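You operate a simulated robot arm through the tools that you are given. There is no shell and no other tool. Be economical: measure what you need, move in short steps, check, and stop when the job is done.

Carry out the task below with a simulated robot arm. There is one attempt and no reset: what you move stays moved.

JOB
Stand the cup from the top of the teal bench beside the brass valve. It goes on the side that lies toward x +1.0, y +0.0 (a direction in the base frame), with about 3 cm between them.
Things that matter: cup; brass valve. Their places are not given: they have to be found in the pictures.

Only the result counts: the job must be done as asked and must still hold three seconds after the hand-in. Knocking over, shifting, dropping, spilling or breaking anything else fails it.

ROBOT AND FRAMES
A 7-joint arm with a two-finger parallel gripper, fixed in place. Base frame: the origin is at the foot of the arm, x ahead of it, y to its left, z up; the work surface is at about z = 0. Readings come in cm, rad, newtons and seconds.
With the tool pointing down near the work surface it reaches from about 24 to 62 cm from the base axis. Its first joint turns from -1.152 to 1.152 rad. Payload 2.6 kg.
The TCP is the grasp point between the finger pads, 3 cm short of the fingertips. In the tool frame z runs along the fingers and y along their closing line. Largest opening 9.4 cm; finger width 2.8, thickness 1; the body of the gripper, 5 by 9.6 cm, starts 5.5 cm behind the TCP.
Orientation is that of the tool frame in the base frame, as a unit quaternion [x, y, z, w]. With the fingers straight down and closing along the base's y, the tool's x points along the base's -x, its y along +y and its z along -z.

CONTROLS
- The arm moves only by the tool play_rows. Its arguments are lists of equal length, an entry for each row: "dp": the shift along the base's x, y, z in cm, a list of three; "twist": the turn about the base's z in rad; "grip": the finger opening in cm, from 0 to 9.4. In form: {"dp": [[dx, dy, dz], ...], "twist": [twist, ...], "grip": [grip, ...]}. A call has 1 to 12 rows; each row is the pose to reach, as a shift and turn from the pose commanded when the call began. A row lasts 0.2 s, in which the tool goes at most 5 cm and 0.15 rad; a call with a longer step from one row to the next is refused whole, and so is a gripper value outside its range. A pose out of reach is approached as far as the arm can. The call stops where the force on the tool passes 40 N (or 10 N more than at its start, if that is more) or the arm is blocked; 0.2 s more then pass. Each finger travels about 7.2 cm/s and halts on what it meets, pressing with about 38 N; the grip force reading is that of the motor and also rises with nothing between the fingers. The clock runs only during rows and for 0.2 s after the last one: add rows that repeat a pose to give the fingers time. The reply holds the time, the measured pose of the TCP, the force on the tool along the base axes, the opening and the grip force, in the units named above and with some noise, and new pictures: "pictures" is both (left out), scene, wrist or none.
- Cameras (640 x 400 px; columns grow to the right, rows downward): "scene" is fixed at [3.4, 45.64, 56.82]; the picture's right is [-0.60, -0.80, 0.00], its down [-0.47, 0.35, -0.81] and it looks along [0.65, -0.48, -0.58] (base axes); focal length 371 px, centre (320, 200). "wrist" rides on the gripper at [-3.7, 0, -5.8] in the tool frame; the picture's right is [0.00, -1.00, 0.00], its down [0.97, 0.00, -0.24] and it looks along [0.24, 0.00, 0.97] (tool axes); focal length 218 px, centre (320, 200).
- pixel_to_xyz(camera, pixels): for up to 12 pixels [column, row] of the newest picture of that camera ("zoom" is the newest enlarged one), the place [x, y, z] in the base frame of the surface seen there, good to about 0.2 cm, but the place of the scene camera against the robot may be out by one fixed shift of up to 2.5 cm in any direction. No time passes.
- enlarge(camera, box): a new picture of the part [left, top, right, bottom] of that camera's present view, enlarged. No time passes.
- hand_in(): hands the job in; it is judged then, once.

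Work in short steps. Measure before you move; look again where a grasp or a placing could have gone wrong, and mend it. You have 60 turns and 120 pictures in all, those below and enlarged ones among them. Open the gripper and draw the arm clear of the work before you hand the job in, unless the task says otherwise; then end with one line.

The tools are called after "Emit:" as name(argument=value, ...) on one line, values as JSON. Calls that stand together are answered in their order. play_rows: Moves the arm, as the interface text tells. Its arguments: {"type":"object","properties":{"dp":{"type":"array","items":{"type":"array","items":{"type":"number"}}},"twist":{"type":"array","items":{"type":"number"}},"grip":{"type":"array","items":{"type":"number"}},"pictures":{"type":"string","enum":["both","scene","wrist","none"]}},"required":["dp","twist","grip"]} The other tools are called the same way: pixel_to_xyz (camera, pixels) gives the place of the surface under pixels of a picture; enlarge (camera, box) takes an enlarged picture of a part of a camera's view; hand_in () hands the job in.

At the start:

```text
time_s: 0.0
tcp_pos: [46.79, 11.04, 26.47]
tcp_rot: [0.001, 1.0, 0.0, 0.0]
wrist_force: [0.6, -0.2, -0.4]
width: 9.42
grasp_force: 0.1
```

scene: 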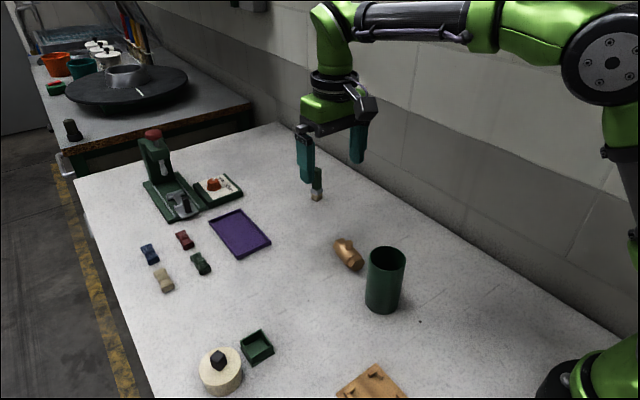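
wrist: 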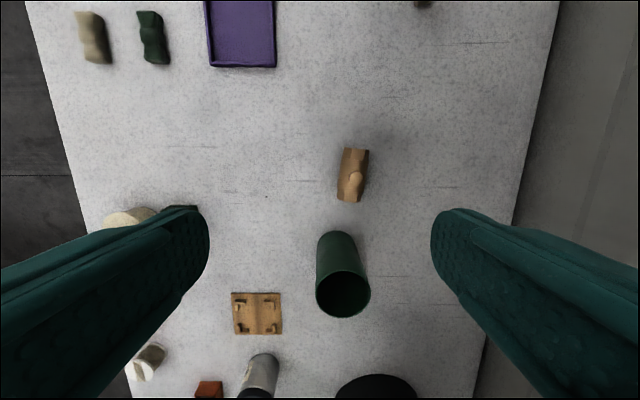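

The scene shows a brass-coloured part at (348,254) and a green cylinder at (384,280); the teal bench and cup aren't clear yet. I enlarge some regions to identify them.

Emit:
enlarge(camera="scene", box=[120, 120, 280, 220])

Emit:
enlarge(camera="scene", box=[300, 220, 460, 320])

Emit:
enlarge(camera="scene", box=[180, 300, 340, 400])

Emit:
enlarge(camera="wrist", box=[120, 200, 440, 400])

```text
4.00 times, centred on (200, 170) of scene
```

zoom: 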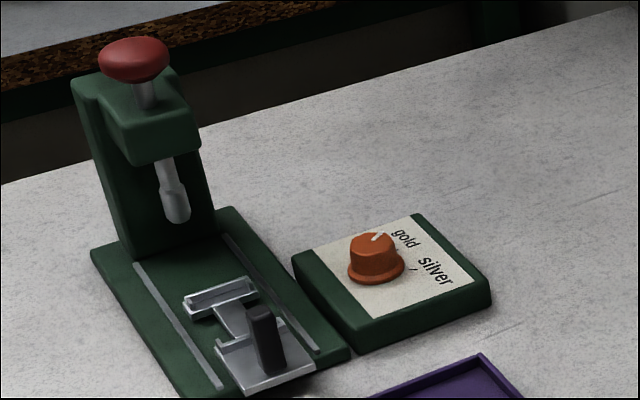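

```text
4.00 times, centred on (380, 270) of scene
```

zoom: 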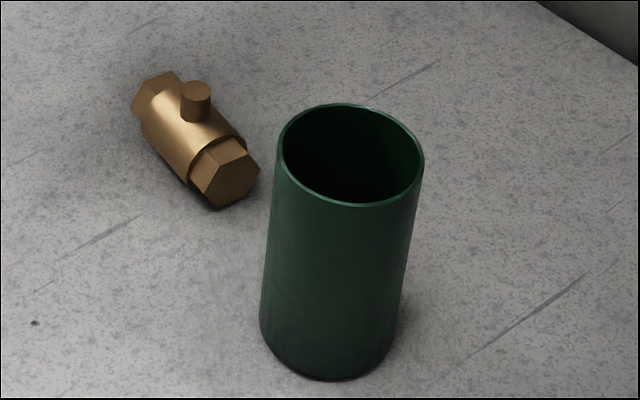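

```text
4.00 times, centred on (260, 350) of scene
```

zoom: 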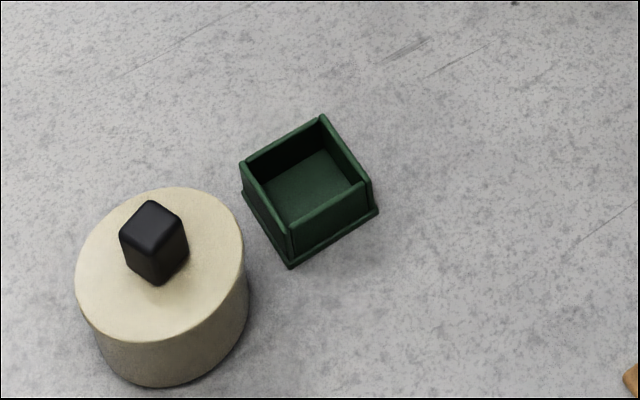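

```text
2.00 times, centred on (280, 300) of wrist
```

zoom: 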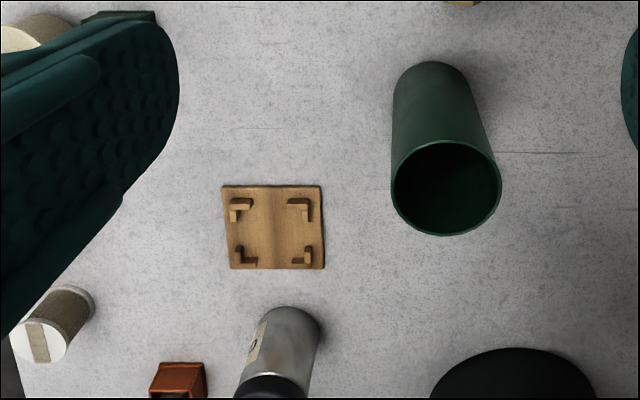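

The teal bench isn't found yet; there's a small item near scene (317,187) and wrist (423,3). I enlarge that, the back bench, and the wrist bottom.

Emit:
enlarge(camera="scene", box=[270, 110, 398, 210])

Emit:
enlarge(camera="scene", box=[20, 20, 212, 140])

Emit:
enlarge(camera="wrist", box=[60, 0, 280, 137])

Emit:
pixel_to_xyz(camera="wrist", pixels=[[423, 3], [352, 175], [342, 290], [260, 375], [256, 313], [150, 360], [208, 388], [375, 388], [130, 217]])

Emit:
pixel_to_xyz(camera="scene", pixels=[[317, 198], [346, 252], [386, 254], [384, 308], [220, 380], [372, 385], [120, 75]])

```text
4.00 times, centred on (334, 160) of scene
```

zoom: 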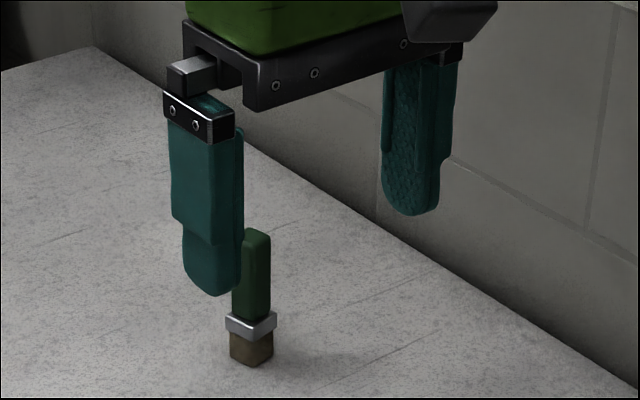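

```text
3.33 times, centred on (116, 80) of scene
```

zoom: 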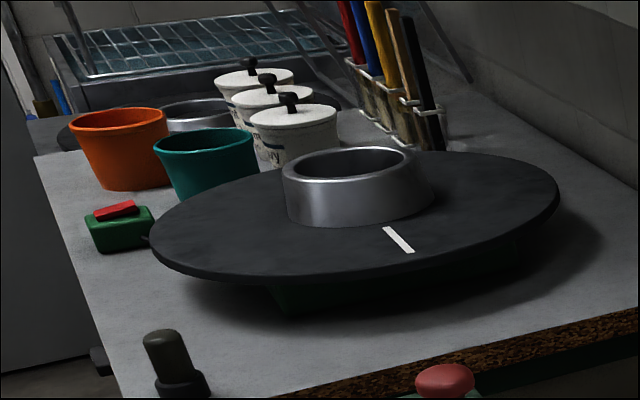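

```text
2.91 times, centred on (170, 68) of wrist
```

zoom: 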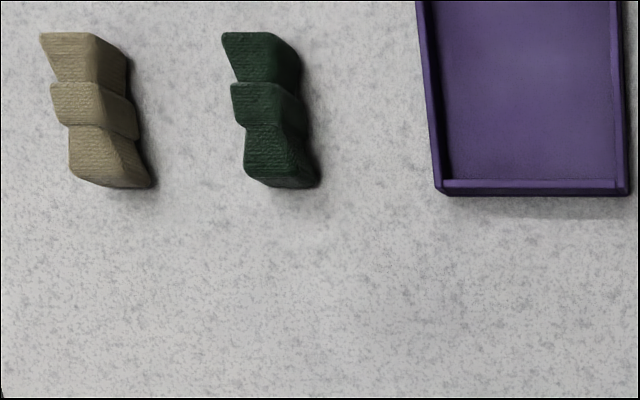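

```text
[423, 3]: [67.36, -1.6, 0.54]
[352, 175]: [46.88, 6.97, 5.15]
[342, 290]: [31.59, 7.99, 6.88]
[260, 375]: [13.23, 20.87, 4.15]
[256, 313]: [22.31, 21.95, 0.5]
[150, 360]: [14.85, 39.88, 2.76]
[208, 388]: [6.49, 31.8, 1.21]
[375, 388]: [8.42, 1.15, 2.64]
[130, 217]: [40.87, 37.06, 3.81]
```

```text
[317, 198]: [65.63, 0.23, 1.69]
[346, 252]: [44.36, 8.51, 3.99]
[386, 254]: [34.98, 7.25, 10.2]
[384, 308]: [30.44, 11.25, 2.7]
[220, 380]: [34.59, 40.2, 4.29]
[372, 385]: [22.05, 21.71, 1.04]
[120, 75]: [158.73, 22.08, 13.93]
```

No teal bench with a cup is visible yet, so something may be hidden by the fingers or out of frame. I move the arm up and left to look around.

Emit:
play_rows(dp=[[-3, 3, 2], [-6, 6, 4], [-9, 9, 6], [-12, 12, 8], [-14, 15, 10]], twist=[0, 0, 0, 0, 0], grip=[9.4, 9.4, 9.4, 9.4, 9.4])

```text
time_s: 1.2
tcp_pos: [32.43, 26.32, 36.62]
tcp_rot: [0.0, 1.0, 0.0, 0.0]
wrist_force: [-0.6, -0.3, 0.2]
width: 9.41
grasp_force: 0.0
```

scene: 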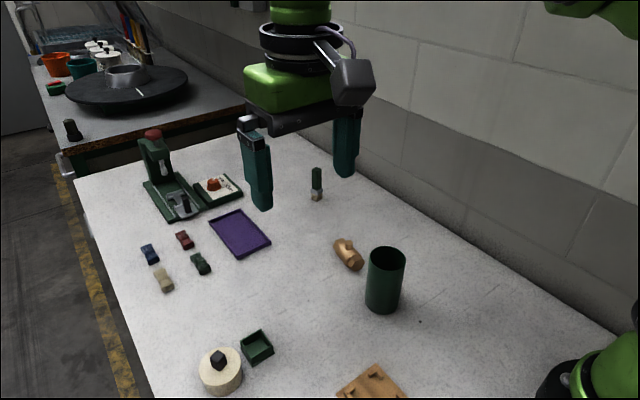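
wrist: 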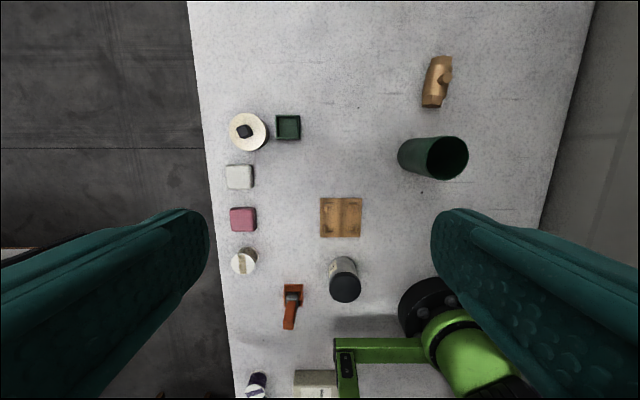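

Still no bench, but at wrist left edge (20,253) there is something beside the table. I turn the wrist 90° and shift left to look there.

Emit:
play_rows(dp=[[0, 1, 0], [0, 2, 0], [0, 3, 0], [0, 4, 0], [0, 5, 0], [0, 6, 0], [0, 7, 0], [0, 8, 0], [0, 9, 0], [0, 10, 0]], twist=[-0.15, -0.3, -0.45, -0.6, -0.75, -0.9, -1.05, -1.2, -1.35, -1.5], grip=[9.4, 9.4, 9.4, 9.4, 9.4, 9.4, 9.4, 9.4, 9.4, 9.4])

```text
time_s: 3.4
tcp_pos: [32.68, 36.03, 36.65]
tcp_rot: [0.682, 0.731, 0.0, -0.001]
wrist_force: [-0.3, 1.7, 0.2]
width: 9.42
grasp_force: 0.1
```

scene: 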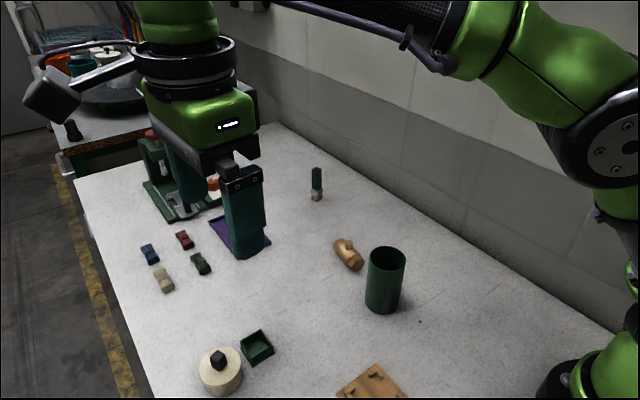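
wrist: 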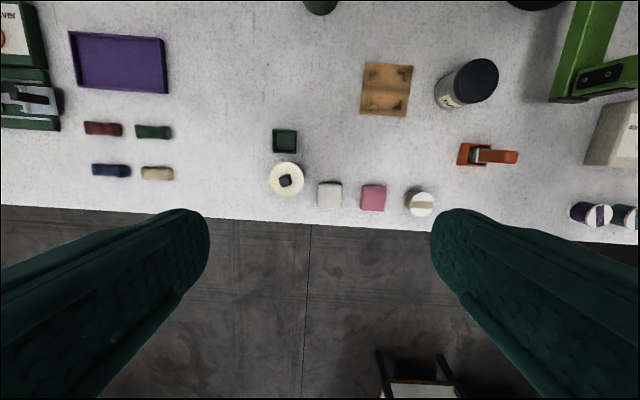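

No bench off the table either: only the floor and a chair. I look straight down into the green cylinder and over the wall-side part of the table.

Emit:
play_rows(dp=[[0, -4, 0], [0, -8, 0], [0, -12, 0], [0, -16, 0], [0, -20, 0], [0, -24, 0], [0, -28, 0], [0, -31, 0]], twist=[0, 0, 0, 0, 0, 0, 0, 0], grip=[9.4, 9.4, 9.4, 9.4, 9.4, 9.4, 9.4, 9.4])

```text
time_s: 5.2
tcp_pos: [32.89, 5.13, 36.49]
tcp_rot: [0.682, 0.732, 0.001, 0.0]
wrist_force: [0.0, 0.2, 1.0]
width: 9.4
grasp_force: 0.1
```

scene: 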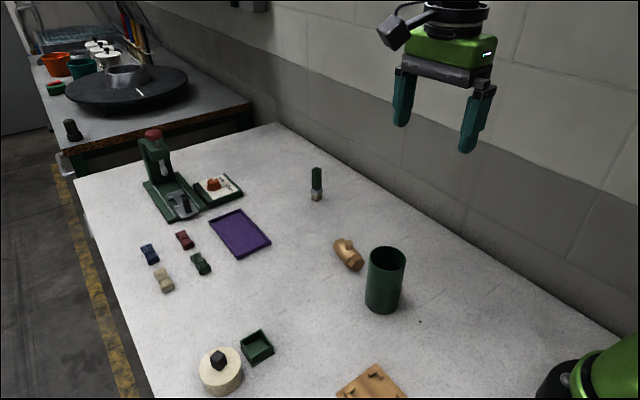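
wrist: 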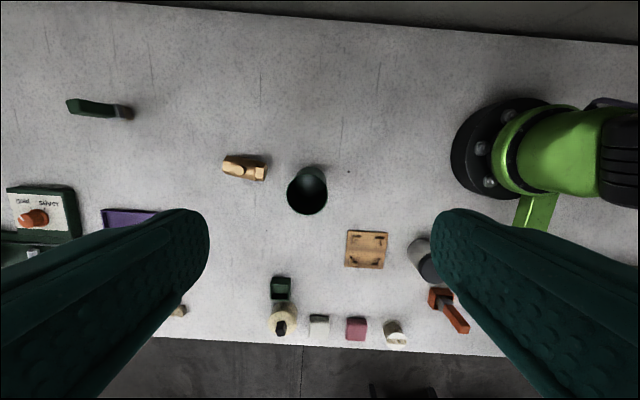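

The whole table is in view; the green cylinder at wrist (307,190) is the only cup-like thing. I enlarge it to check the inside, and measure the valve.

Emit:
enlarge(camera="wrist", box=[200, 120, 360, 220])

Emit:
enlarge(camera="wrist", box=[250, 220, 442, 340])

Emit:
enlarge(camera="scene", box=[40, 120, 200, 220])

```text
4.00 times, centred on (280, 170) of wrist
```

zoom: 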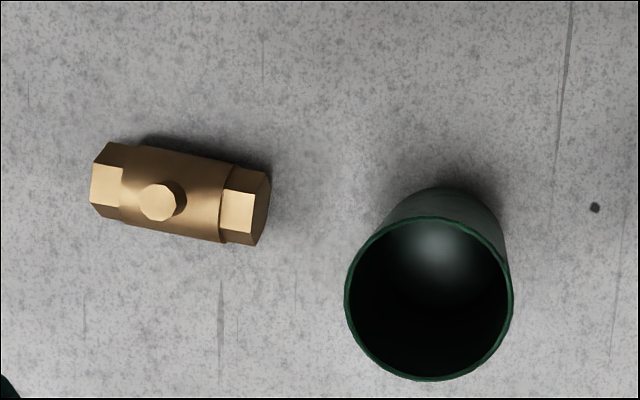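

```text
3.33 times, centred on (346, 280) of wrist
```

zoom: 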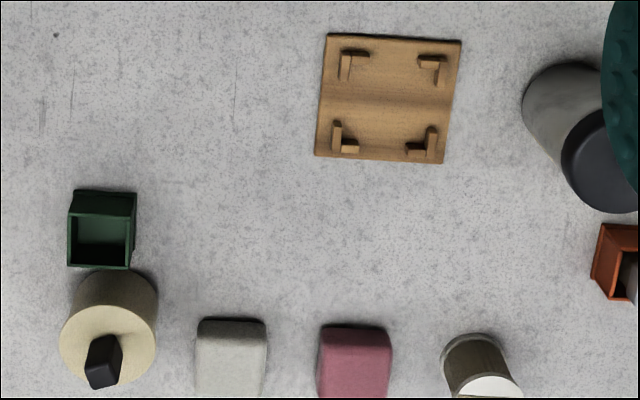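

```text
4.00 times, centred on (120, 170) of scene
```

zoom: 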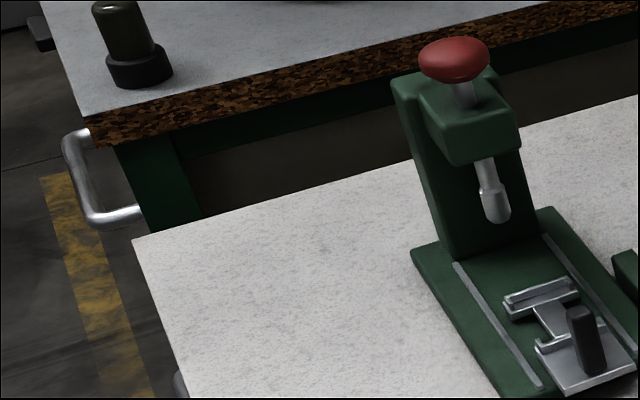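

The cylinder is an open tumbler, empty, so it is the cup. I measure its rim and the valve outline in the wrist picture.

Emit:
enlarge(camera="wrist", box=[200, 120, 360, 220])

Emit:
pixel_to_xyz(camera="zoom", pixels=[[348, 295], [511, 295], [430, 219], [430, 379], [94, 190], [111, 146], [268, 185], [257, 243], [100, 213], [160, 203], [130, 222], [240, 160]])

Emit:
pixel_to_xyz(camera="zoom", pixels=[[420, 300], [435, 240], [400, 340], [90, 190], [271, 185], [470, 200], [107, 143], [258, 247], [262, 240], [180, 190]])

```text
4.00 times, centred on (280, 170) of wrist
```

zoom: 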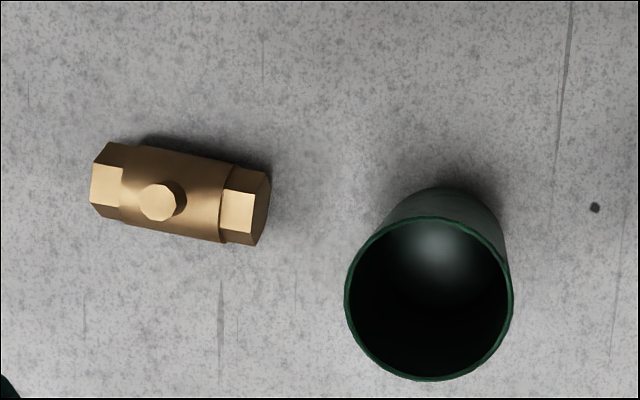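

```text
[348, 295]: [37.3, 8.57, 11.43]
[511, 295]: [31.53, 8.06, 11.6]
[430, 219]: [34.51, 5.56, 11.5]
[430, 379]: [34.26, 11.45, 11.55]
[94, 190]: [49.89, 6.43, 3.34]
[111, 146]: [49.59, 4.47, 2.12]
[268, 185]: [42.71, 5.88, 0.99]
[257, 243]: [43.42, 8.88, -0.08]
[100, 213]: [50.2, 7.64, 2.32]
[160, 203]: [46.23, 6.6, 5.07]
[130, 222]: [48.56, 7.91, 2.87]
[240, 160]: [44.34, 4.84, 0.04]
```

```text
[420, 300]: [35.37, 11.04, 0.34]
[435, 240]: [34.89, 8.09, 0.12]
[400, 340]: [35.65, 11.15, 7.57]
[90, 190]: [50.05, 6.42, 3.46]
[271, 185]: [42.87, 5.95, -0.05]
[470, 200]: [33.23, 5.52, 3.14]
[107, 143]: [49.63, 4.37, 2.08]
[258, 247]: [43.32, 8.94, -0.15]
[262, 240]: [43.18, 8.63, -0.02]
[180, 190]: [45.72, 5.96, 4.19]
```

Cup: rim centre ≈(34.4, 8.4), diameter ≈5.9, height 11.5. Valve spans x≈42.9–50.0, y≈4.4–8.5, stem top z≈5. I turn the wrist back and move above the cup.

Emit:
play_rows(dp=[[0.16, 0.33, 0], [0.3, 0.6, 0], [0.5, 1, -1], [0.7, 1.4, -3], [0.9, 1.8, -5], [1, 2.2, -7], [1.2, 2.6, -9], [1.4, 3, -11], [1.6, 3.2, -13], [1.6, 3.35, -15], [1.6, 3.35, -16]], twist=[0.15, 0.3, 0.45, 0.6, 0.75, 0.9, 1.05, 1.2, 1.35, 1.5, 1.5], grip=[9.4, 9.4, 9.4, 9.4, 9.4, 9.4, 9.4, 9.4, 9.4, 9.4, 9.4])

```text
time_s: 7.6
tcp_pos: [34.4, 8.4, 20.44]
tcp_rot: [0.0, 1.0, -0.001, 0.0]
wrist_force: [0.0, -0.4, -0.9]
width: 9.38
grasp_force: 0.1
```

scene: 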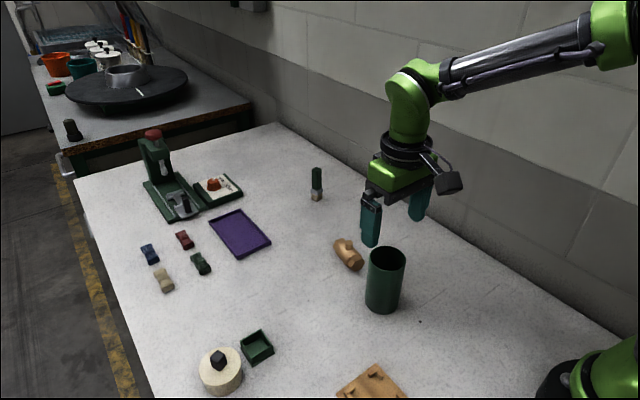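
wrist: 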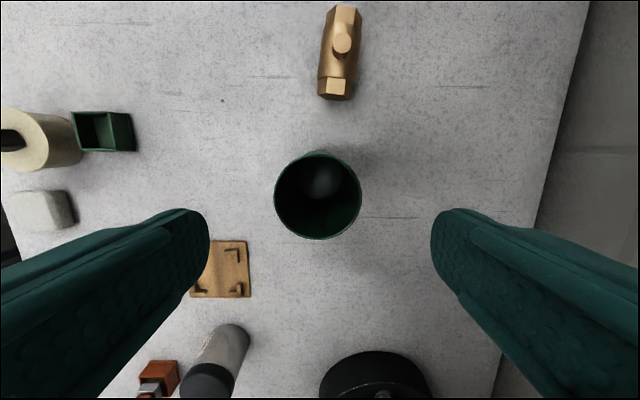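

The cup rim is centred at column ~318, aligned laterally. I remeasure rim and valve from here before descending.

Emit:
pixel_to_xyz(camera="wrist", pixels=[[275, 196], [360, 196], [318, 152], [318, 238], [345, 7], [332, 8], [357, 12], [320, 70], [358, 60], [342, 30], [337, 98]])

```text
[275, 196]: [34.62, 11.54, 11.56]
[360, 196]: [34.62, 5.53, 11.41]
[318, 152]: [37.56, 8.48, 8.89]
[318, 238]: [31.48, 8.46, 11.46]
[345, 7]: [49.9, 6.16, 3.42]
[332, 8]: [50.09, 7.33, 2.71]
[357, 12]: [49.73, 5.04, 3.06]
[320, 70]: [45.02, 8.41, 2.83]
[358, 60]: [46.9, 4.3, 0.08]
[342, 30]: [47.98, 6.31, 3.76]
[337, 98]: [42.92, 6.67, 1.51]
```

Measurements agree (centre ≈(34.45, 8.5)). I descend 12 cm to z≈8.4 and close on the cup.

Emit:
play_rows(dp=[[0.1, 0.1, -3], [0.1, 0.1, -6], [0.1, 0.1, -9], [0.1, 0.1, -11], [0.1, 0.1, -12], [0.1, 0.1, -12], [0.1, 0.1, -12], [0.1, 0.1, -12], [0.1, 0.1, -12]], twist=[0, 0, 0, 0, 0, 0, 0, 0, 0], grip=[9.4, 9.4, 9.4, 9.4, 9.4, 9.4, 5, 5, 5], pictures="scene")

```text
time_s: 9.6
tcp_pos: [34.33, 8.5, 8.52]
tcp_rot: [-0.001, 1.0, 0.0, 0.0]
wrist_force: [-0.5, 0.5, 0.4]
width: 6.12
grasp_force: 37.7
```

scene: 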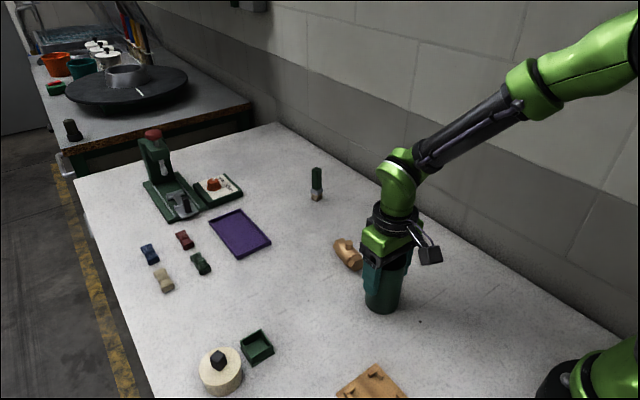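

Gripped at 6.12 cm with 37.7 N. I lift 10 cm first, then carry towards x≈56.1, y≈6.3.

Emit:
play_rows(dp=[[0, 0, 1], [0, 0, 4], [0, 0, 7], [0, 0, 10], [3, -0.3, 10], [6, -0.6, 10], [9, -0.9, 10], [12, -1.2, 10], [15, -1.5, 10], [18, -1.8, 10], [20, -2, 10], [21.6, -2.15, 10]], twist=[0, 0, 0, 0, 0, 0, 0, 0, 0, 0, 0, 0], grip=[5, 5, 5, 5, 5, 5, 5, 5, 5, 5, 5, 5])

```text
time_s: 12.2
tcp_pos: [56.02, 6.25, 18.7]
tcp_rot: [0.0, 1.0, 0.001, 0.002]
wrist_force: [-4.5, 0.6, 16.0]
width: 6.06
grasp_force: 37.5
```

scene: 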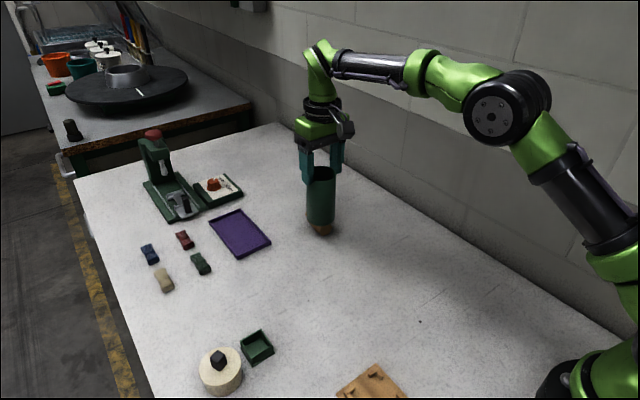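
wrist: 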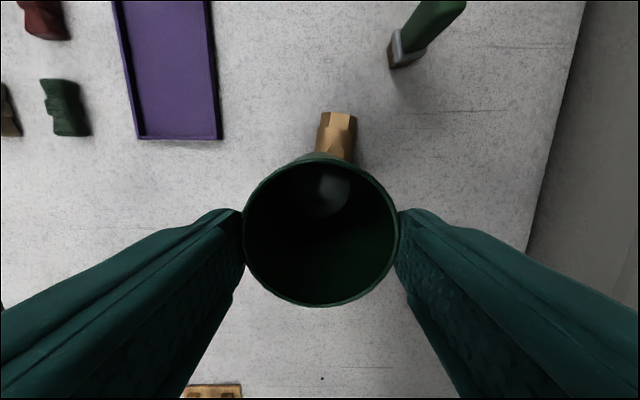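

Something is off: the brass valve is no longer at scene (348,254) and appears below/ahead of the cup (scene (322,230), wrist (337,130)); force z is 16 N. I measure before any movement.

Emit:
enlarge(camera="scene", box=[270, 140, 398, 260])

Emit:
pixel_to_xyz(camera="wrist", pixels=[[337, 117], [335, 135], [335, 150], [352, 115], [330, 158], [320, 306], [245, 235], [398, 235], [402, 55]])

Emit:
pixel_to_xyz(camera="scene", pixels=[[322, 230], [320, 222], [320, 190], [322, 168], [317, 226]])

```text
3.33 times, centred on (334, 200) of scene
```

zoom: 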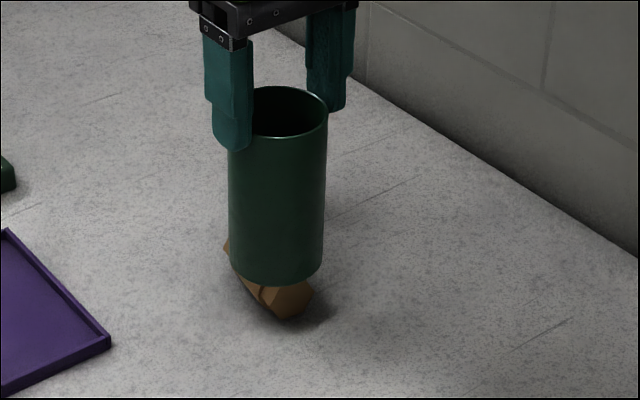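

```text
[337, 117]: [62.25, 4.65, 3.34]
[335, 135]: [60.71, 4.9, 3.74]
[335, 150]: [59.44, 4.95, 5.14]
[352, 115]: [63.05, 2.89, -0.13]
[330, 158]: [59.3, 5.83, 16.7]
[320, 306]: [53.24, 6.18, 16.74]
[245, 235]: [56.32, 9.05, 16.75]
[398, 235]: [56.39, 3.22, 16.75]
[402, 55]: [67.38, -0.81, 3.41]
```

```text
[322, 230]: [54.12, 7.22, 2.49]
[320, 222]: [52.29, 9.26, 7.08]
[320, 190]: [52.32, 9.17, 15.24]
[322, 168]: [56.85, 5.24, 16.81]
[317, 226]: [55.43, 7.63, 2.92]
```

The cup slipped in the grip while lifting (rim now z≈16.75, bottom ≈5.2), catching the valve's stem and dragging it ~12 cm in +x. I will mend this: first test, with a very slow 0.4 cm lift, whether the grip holds.

Emit:
play_rows(dp=[[0, 0, 0.1], [0, 0, 0.2], [0, 0, 0.3], [0, 0, 0.4], [0, 0, 0.4], [0, 0, 0.4]], twist=[0, 0, 0, 0, 0, 0], grip=[5, 5, 5, 5, 5, 5], pictures="wrist")

Emit:
pixel_to_xyz(camera="wrist", pixels=[[320, 306], [245, 235], [397, 235], [322, 304]])

```text
time_s: 13.6
tcp_pos: [55.94, 6.31, 19.03]
tcp_rot: [-0.001, 1.0, -0.001, 0.0]
wrist_force: [-0.3, 0.3, -1.0]
width: 6.05
grasp_force: 37.8
```

wrist: 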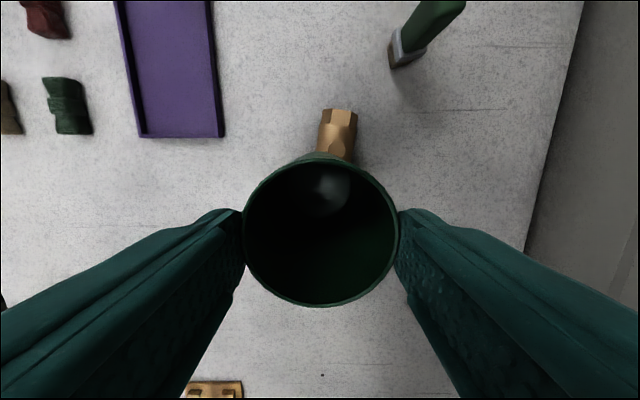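

```text
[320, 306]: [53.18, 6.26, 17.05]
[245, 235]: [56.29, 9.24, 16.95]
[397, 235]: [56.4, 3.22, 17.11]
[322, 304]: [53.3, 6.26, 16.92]
```

Now the force is −1.0 N: the cup is light, hangs free and rose with the gripper, so slow motion holds. I lift 1 cm more slowly and check, drifting gently toward +y away from the valve.

Emit:
play_rows(dp=[[0, 0, 0.15], [0, 0, 0.3], [0, 0, 0.45], [0, 0, 0.6], [0, 0, 0.75], [0, 0.2, 0.9], [0, 0.5, 1], [0, 1, 1], [0, 1.6, 1], [0, 2.2, 1], [0, 2.6, 1], [0, 2.8, 1]], twist=[0, 0, 0, 0, 0, 0, 0, 0, 0, 0, 0, 0], grip=[5, 5, 5, 5, 5, 5, 5, 5, 5, 5, 5, 5])

Emit:
pixel_to_xyz(camera="wrist", pixels=[[320, 306], [245, 235], [397, 235], [322, 304]])

```text
time_s: 16.2
tcp_pos: [55.9, 9.11, 19.92]
tcp_rot: [-0.001, 1.0, 0.0, 0.0]
wrist_force: [-0.2, 1.3, -1.0]
width: 6.01
grasp_force: 38.2
```

scene: 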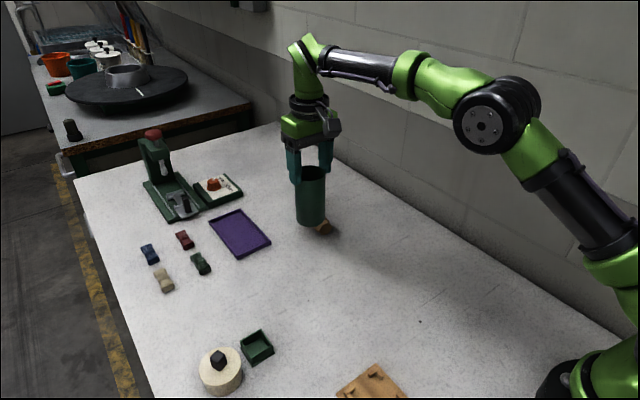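
wrist: 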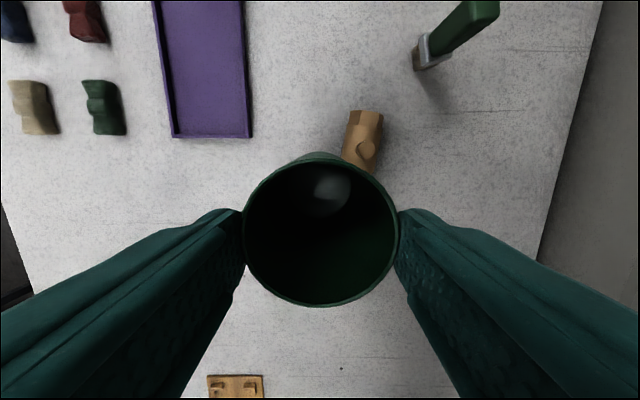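

```text
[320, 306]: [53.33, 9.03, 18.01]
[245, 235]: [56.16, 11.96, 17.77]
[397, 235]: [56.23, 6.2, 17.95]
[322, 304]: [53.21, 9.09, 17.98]
```

Grip holds (rim 17.9, 2 cm below TCP as before). I carry slowly to a clear spot at about (46.5, 17.5).

Emit:
play_rows(dp=[[-0.1, 0.2, 0], [-0.4, 0.6, 0], [-1, 1.3, 0], [-2, 2.2, 0], [-3.1, 3.1, 0], [-4.3, 4.1, 0], [-5.5, 5.1, 0], [-6.7, 6.1, 0], [-7.8, 7, 0], [-8.6, 7.7, 0], [-9.2, 8.2, 0], [-9.4, 8.4, 0]], twist=[0, 0, 0, 0, 0, 0, 0, 0, 0, 0, 0, 0], grip=[5, 5, 5, 5, 5, 5, 5, 5, 5, 5, 5, 5])

Emit:
pixel_to_xyz(camera="wrist", pixels=[[320, 306], [245, 235], [397, 235], [322, 304]])

```text
time_s: 18.8
tcp_pos: [46.33, 17.62, 20.01]
tcp_rot: [0.0, 1.0, 0.0, 0.0]
wrist_force: [0.6, -0.6, -0.7]
width: 6.05
grasp_force: 37.6
```

scene: 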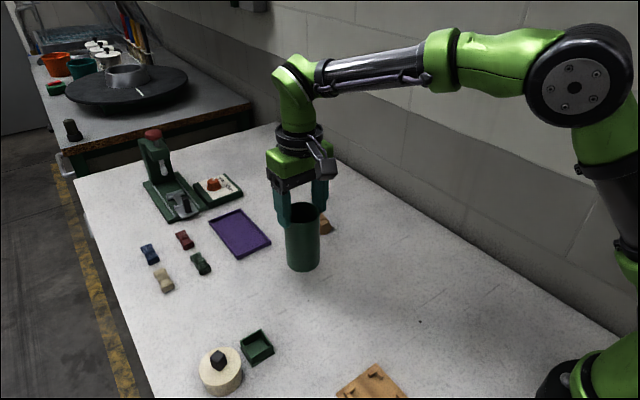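
wrist: 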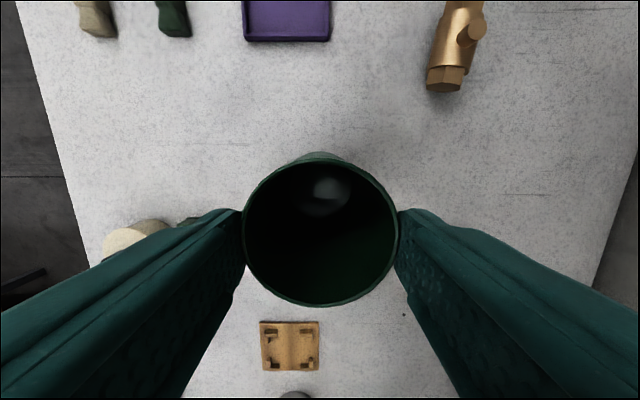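

```text
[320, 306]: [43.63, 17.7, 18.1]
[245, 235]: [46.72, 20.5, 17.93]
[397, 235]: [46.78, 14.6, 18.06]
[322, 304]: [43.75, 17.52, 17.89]
```

The spot below is clear, the bottom is at ≈6.4. I lower slowly until it touches the table.

Emit:
play_rows(dp=[[0, 0, -0.3], [0, 0, -0.9], [0, 0, -1.7], [0, 0, -2.6], [0, 0, -3.5], [0, 0, -4.3], [0, 0, -5], [0, 0, -5.6], [0, 0, -6], [0, 0, -6.2], [0, 0, -6.35], [0, 0, -6.45]], twist=[0, 0, 0, 0, 0, 0, 0, 0, 0, 0, 0, 0], grip=[5, 5, 5, 5, 5, 5, 5, 5, 5, 5, 5, 5])

Emit:
pixel_to_xyz(camera="wrist", pixels=[[320, 306], [245, 235], [397, 235], [322, 304]])

```text
time_s: 21.4
tcp_pos: [46.68, 17.54, 13.52]
tcp_rot: [0.0, 1.0, 0.0, 0.0]
wrist_force: [0.3, 0.2, -1.6]
width: 6.04
grasp_force: 37.9
```

scene: 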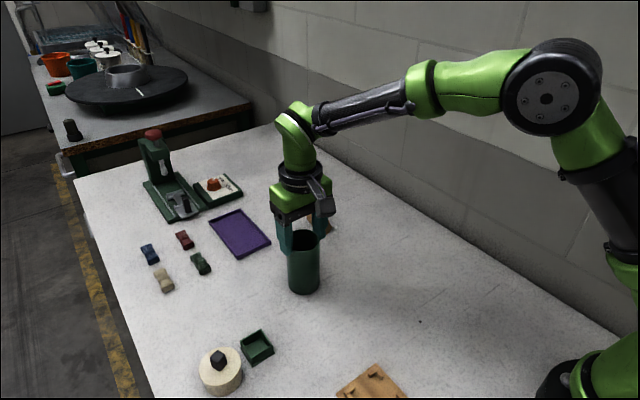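
wrist: 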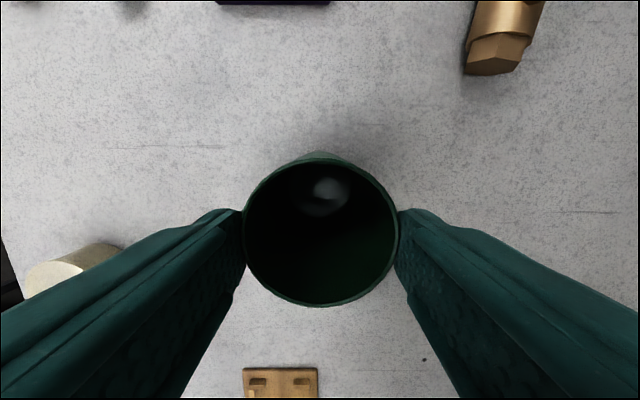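

```text
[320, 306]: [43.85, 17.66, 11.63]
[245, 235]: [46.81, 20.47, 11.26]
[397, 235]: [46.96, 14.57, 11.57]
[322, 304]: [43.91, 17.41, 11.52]
```

Rim at ≈11.5, no upward force yet. I lower a few tenths more in tiny steps.

Emit:
play_rows(dp=[[0, 0, -0.1], [0, 0, -0.15], [0, 0, -0.2], [0, 0, -0.25], [0, 0, -0.3]], twist=[0, 0, 0, 0, 0], grip=[5, 5, 5, 5, 5], pictures="none")

```text
time_s: 22.6
tcp_pos: [46.7, 17.6, 13.3]
tcp_rot: [0.0, 1.0, 0.002, 0.002]
wrist_force: [-6.5, -0.3, 28.6]
width: 6.04
grasp_force: 37.8
```

Firm contact (28.6 N). I ease up 0.15 cm, open the fingers, and rise clear.

Emit:
play_rows(dp=[[0, 0, 0.1], [0, 0, 0.15], [0, 0, 0.15], [0, 0, 0.15], [0, 0, 0.15], [0, 0, 1], [0, 0, 3], [0, 0, 6], [0, 0, 10]], twist=[0, 0, 0, 0, 0, 0, 0, 0, 0], grip=[5, 5, 9.4, 9.4, 9.4, 9.4, 9.4, 9.4, 9.4])

```text
time_s: 24.6
tcp_pos: [46.56, 17.68, 23.27]
tcp_rot: [0.0, 1.0, 0.0, 0.0]
wrist_force: [-0.2, 0.6, 0.0]
width: 9.4
grasp_force: 0.0
```

scene: 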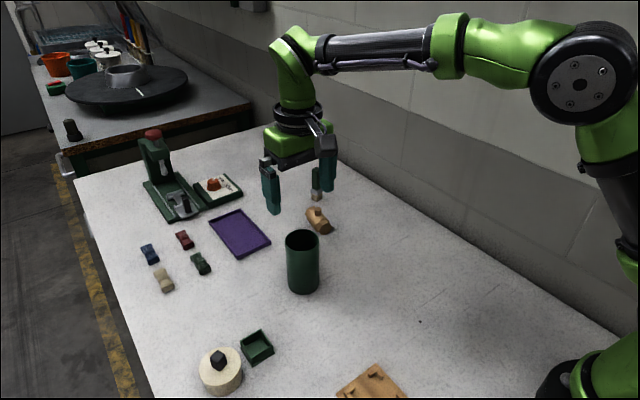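
wrist: 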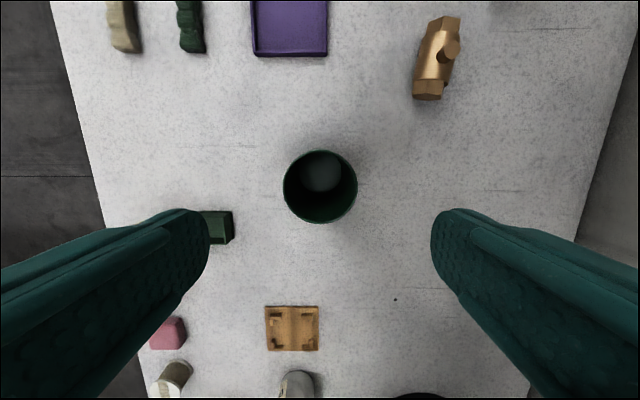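

The cup stands safely. I move above the valve to measure its present pose.

Emit:
play_rows(dp=[[2, -2.4, 0], [4, -4.8, 0], [6, -7.2, 0], [8, -9.6, -1], [9.5, -12, -2]], twist=[0, 0, 0, 0, 0], grip=[9.4, 9.4, 9.4, 9.4, 9.4])

Emit:
enlarge(camera="wrist", box=[240, 80, 400, 180])

Emit:
enlarge(camera="scene", box=[270, 180, 366, 240])

```text
time_s: 25.8
tcp_pos: [56.25, 5.46, 21.33]
tcp_rot: [-0.001, 1.0, 0.0, -0.001]
wrist_force: [0.0, 0.8, -0.3]
width: 9.4
grasp_force: 0.0
```

scene: 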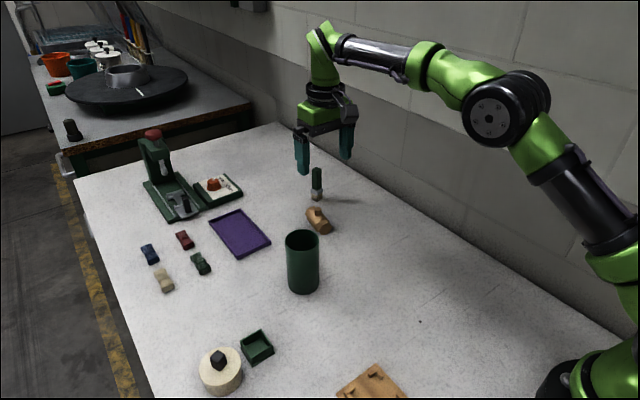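
wrist: 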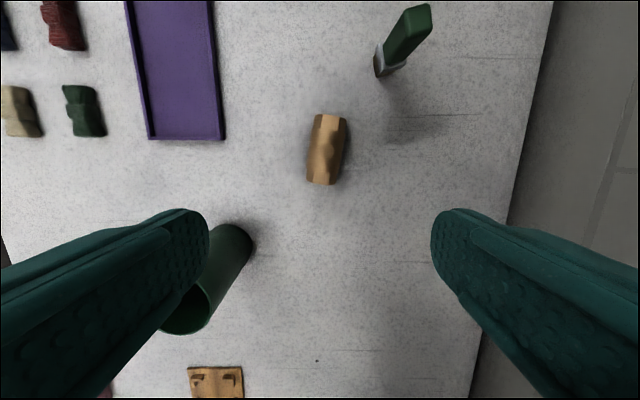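

```text
4.00 times, centred on (320, 130) of wrist
```

zoom: 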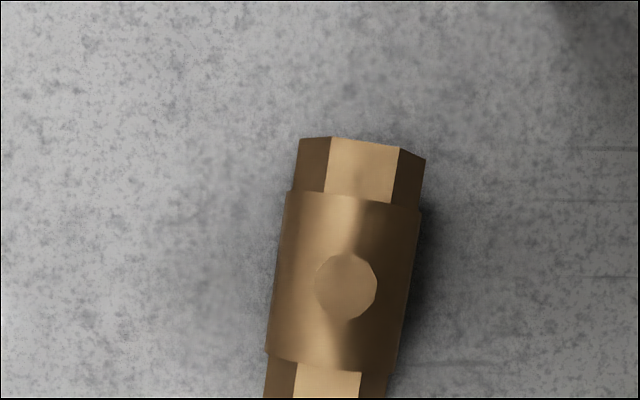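

```text
6.67 times, centred on (318, 210) of scene
```

zoom: 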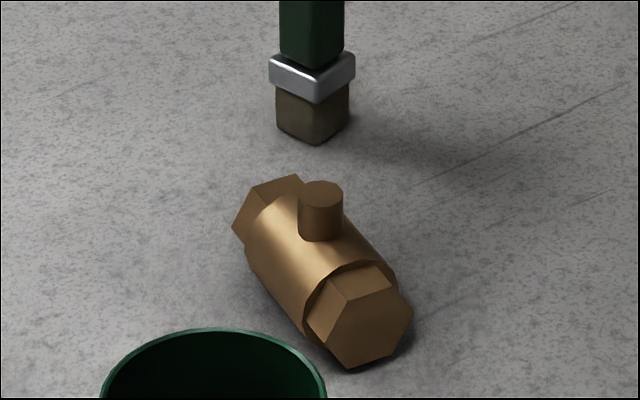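

The valve sits upright, slightly turned. I measure its outline: ends near wrist (331,115) and (322,185), stem at (326,151).

Emit:
pixel_to_xyz(camera="wrist", pixels=[[323.5, 115.5], [339, 118], [331, 116.5], [326, 151], [315, 180], [328, 181], [321, 182.5], [309, 150], [342, 150], [326, 137], [322, 168]])

```text
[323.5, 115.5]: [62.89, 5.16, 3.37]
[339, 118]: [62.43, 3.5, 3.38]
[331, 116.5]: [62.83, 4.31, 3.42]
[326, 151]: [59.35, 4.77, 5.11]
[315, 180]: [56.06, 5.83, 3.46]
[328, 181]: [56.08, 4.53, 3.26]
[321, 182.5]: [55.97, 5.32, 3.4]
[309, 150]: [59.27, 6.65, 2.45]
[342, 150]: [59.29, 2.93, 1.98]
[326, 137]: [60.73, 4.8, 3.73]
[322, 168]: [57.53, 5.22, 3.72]
```

Valve now: stem (59.35, 4.8), axis slope ≈−0.13; originally stem (46.3, 6.6), slope ≈−0.10. I'll grasp it across its body and put it back where it was. First to above it, turned −0.13 rad, and down to z≈3.5.

Emit:
play_rows(dp=[[1.5, -0.3, -2], [3.05, -0.66, -4], [3.05, -0.66, -7], [3.05, -0.66, -10], [3.05, -0.66, -12.5], [3.05, -0.66, -14.5], [3.05, -0.66, -16], [3.05, -0.66, -17], [3.05, -0.66, -17.6], [3.05, -0.66, -17.8], [3.05, -0.66, -17.8]], twist=[-0.06, -0.13, -0.13, -0.13, -0.13, -0.13, -0.13, -0.13, -0.13, -0.13, -0.13], grip=[9.4, 9, 8, 8, 8, 8, 8, 8, 8, 8, 8])

```text
time_s: 28.2
tcp_pos: [59.25, 4.99, 3.31]
tcp_rot: [0.064, 0.998, 0.0, 0.001]
wrist_force: [0.2, 0.8, 0.3]
width: 8.01
grasp_force: 0.0
```

scene: 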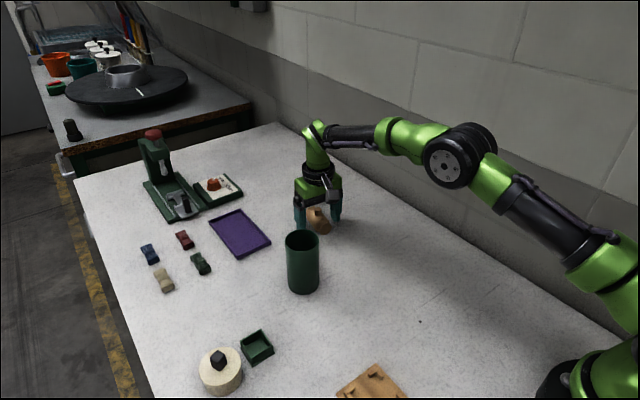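
wrist: 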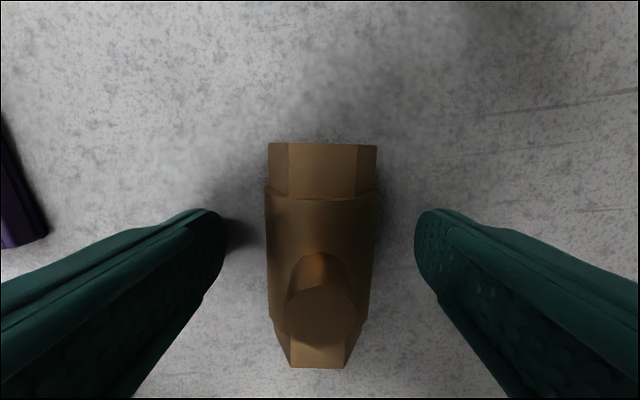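

The valve is centred at column 321 and parallel to the fingers. I close and wait.

Emit:
play_rows(dp=[[0, 0, 0], [0, 0, 0], [0, 0, 0], [0, 0, 0]], twist=[0, 0, 0, 0], grip=[2, 2, 2, 2], pictures="none")

Emit:
play_rows(dp=[[0, 0, 0.1], [0, 0, 0.25], [0, 0, 0.45], [0, 0, 0.7], [0, 0, 0.9], [0, 0, 1], [0, 0, 1]], twist=[0, 0, 0, 0, 0, 0, 0], grip=[2, 2, 2, 2, 2, 2, 2])

```text
time_s: 29.2
tcp_pos: [59.19, 4.96, 3.28]
tcp_rot: [0.064, 0.998, 0.0, 0.0]
wrist_force: [0.3, 0.6, -0.1]
width: 3.63
grasp_force: 38.1
```

```text
time_s: 30.8
tcp_pos: [59.12, 4.88, 4.33]
tcp_rot: [0.066, 0.998, 0.0, 0.0]
wrist_force: [-0.8, 1.2, -1.8]
width: 3.61
grasp_force: 37.7
```

scene: 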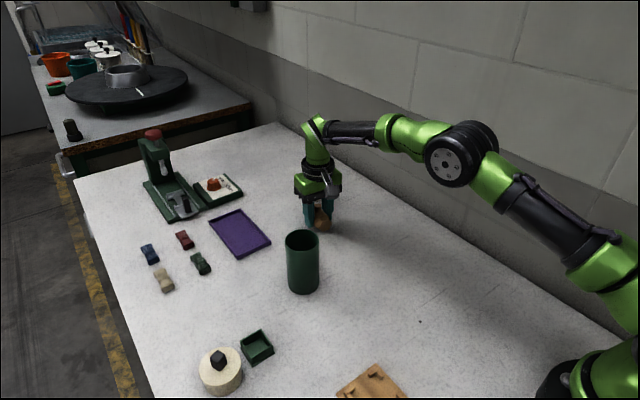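
wrist: 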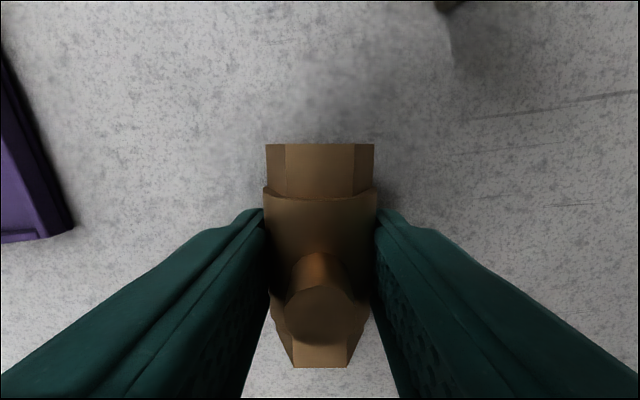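

Valve lifted cleanly (force −1.8 N). I carry it smoothly back by (−12.95, +1.84) with a +0.03 turn.

Emit:
play_rows(dp=[[-0.2, 0.03, 0], [-0.8, 0.11, 0], [-1.9, 0.27, 0], [-3.3, 0.47, 0], [-4.8, 0.68, 0], [-6.4, 0.91, 0], [-8, 1.14, 0], [-9.6, 1.36, 0], [-11, 1.56, 0], [-12.1, 1.72, 0], [-12.75, 1.81, 0], [-12.95, 1.84, 0]], twist=[0, 0, 0.01, 0.01, 0.02, 0.02, 0.03, 0.03, 0.03, 0.03, 0.03, 0.03], grip=[2, 2, 2, 2, 2, 2, 2, 2, 2, 2, 2, 2])

```text
time_s: 33.4
tcp_pos: [46.17, 6.86, 4.4]
tcp_rot: [0.049, 0.999, -0.001, -0.001]
wrist_force: [0.4, -0.4, -1.9]
width: 3.63
grasp_force: 38.0
```

scene: 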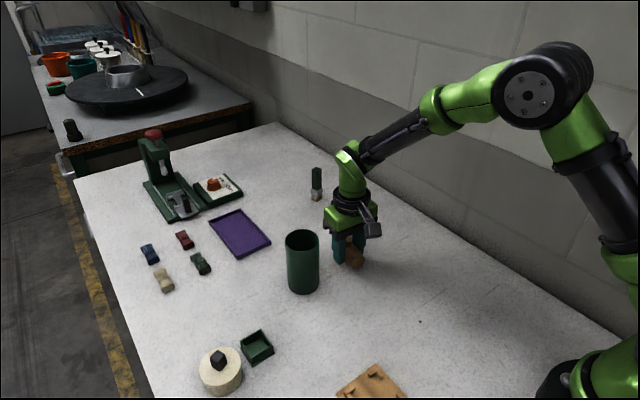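
wrist: 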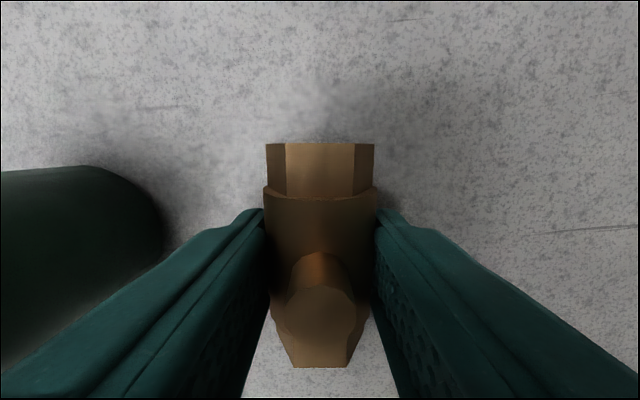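

At the original spot; lower 1.0 cm slowly, open and rise.

Emit:
play_rows(dp=[[0, 0, -0.3], [0, 0, -0.6], [0, 0, -0.8], [0, 0, -0.9], [0, 0, -1], [0, 0, -1], [0, 0, -1], [0, 0, -1], [0, 0, 0], [0, 0, 3], [0, 0, 7], [0, 0, 11]], twist=[0, 0, 0, 0, 0, 0, 0, 0, 0, 0, 0, 0], grip=[2, 2, 2, 2, 2, 7, 7, 7, 7, 7, 7, 7])

```text
time_s: 36.0
tcp_pos: [45.99, 7.03, 15.47]
tcp_rot: [0.05, 0.999, 0.0, 0.001]
wrist_force: [-0.3, 0.1, 0.5]
width: 6.98
grasp_force: 0.1
```

scene: 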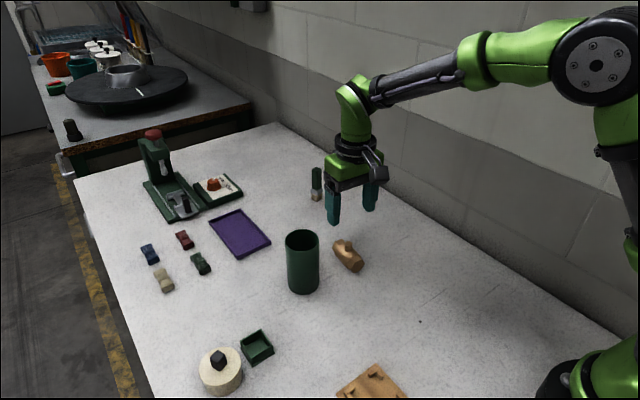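
wrist: 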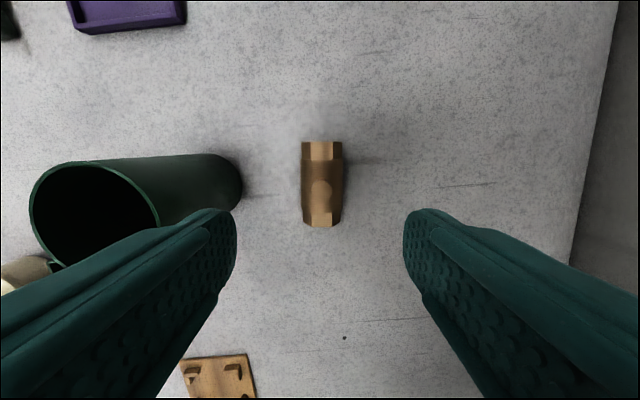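

I compare the valve with the first scene enlargement (stem top at (196,90), near end corner at (259,170), bottom at (217,207)) and measure it.

Emit:
enlarge(camera="scene", box=[300, 220, 460, 320])

Emit:
pixel_to_xyz(camera="wrist", pixels=[[322, 144], [312, 145], [332, 145], [321, 190], [321, 225], [303, 180], [341, 180]])

```text
4.00 times, centred on (380, 270) of scene
```

zoom: 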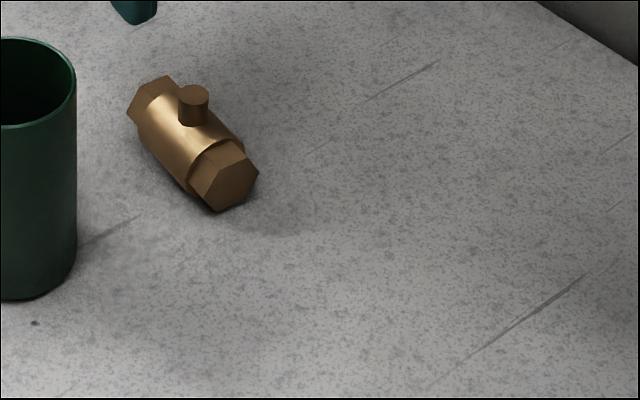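

```text
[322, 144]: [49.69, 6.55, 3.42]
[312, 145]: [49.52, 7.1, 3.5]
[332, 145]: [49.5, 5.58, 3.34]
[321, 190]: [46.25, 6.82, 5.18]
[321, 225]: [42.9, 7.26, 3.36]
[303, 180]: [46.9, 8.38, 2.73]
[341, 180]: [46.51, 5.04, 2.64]
```

The valve is back within ~0.3 cm: stem (46.25, 6.8), +x end at x≈49.7, y≈6.4. Now I move back above the cup at (46.85, 17.5).

Emit:
play_rows(dp=[[0, 0, 2], [0, 0, 5], [0.2, 2, 6], [0.4, 5, 6], [0.6, 8, 6], [0.8, 10.5, 6]], twist=[0, 0, 0.03, 0.06, 0.1, 0.1], grip=[7, 8, 9.4, 9.4, 9.4, 9.4])

```text
time_s: 37.4
tcp_pos: [47.12, 17.3, 21.61]
tcp_rot: [0.001, 1.0, 0.0, 0.0]
wrist_force: [0.5, -0.2, 0.5]
width: 9.42
grasp_force: 0.1
```

scene: 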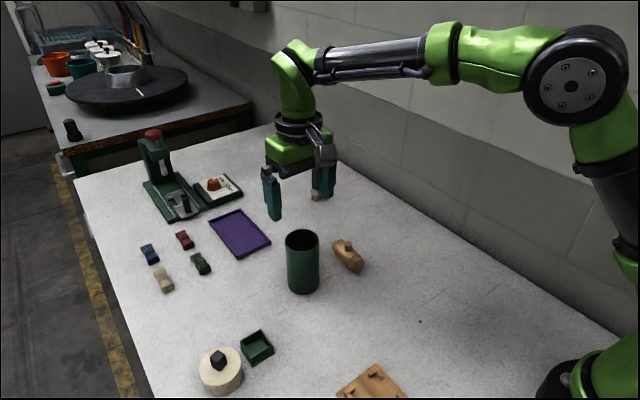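
wrist: 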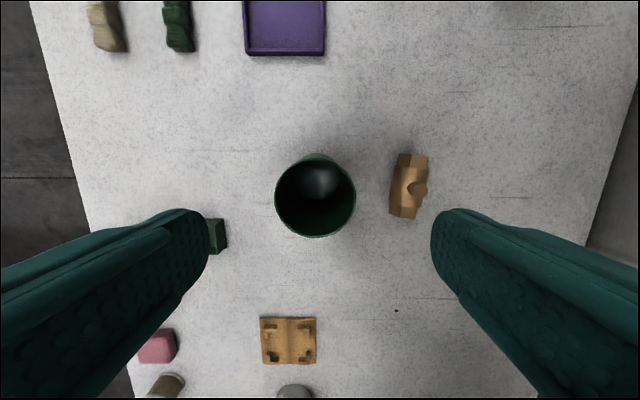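

Cup rim centred at column ~315. I measure its rim to centre precisely.

Emit:
pixel_to_xyz(camera="wrist", pixels=[[276, 197], [354, 197], [315, 236], [315, 160]])

```text
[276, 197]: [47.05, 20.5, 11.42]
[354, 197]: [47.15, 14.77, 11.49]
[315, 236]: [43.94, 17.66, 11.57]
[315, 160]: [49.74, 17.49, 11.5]
```

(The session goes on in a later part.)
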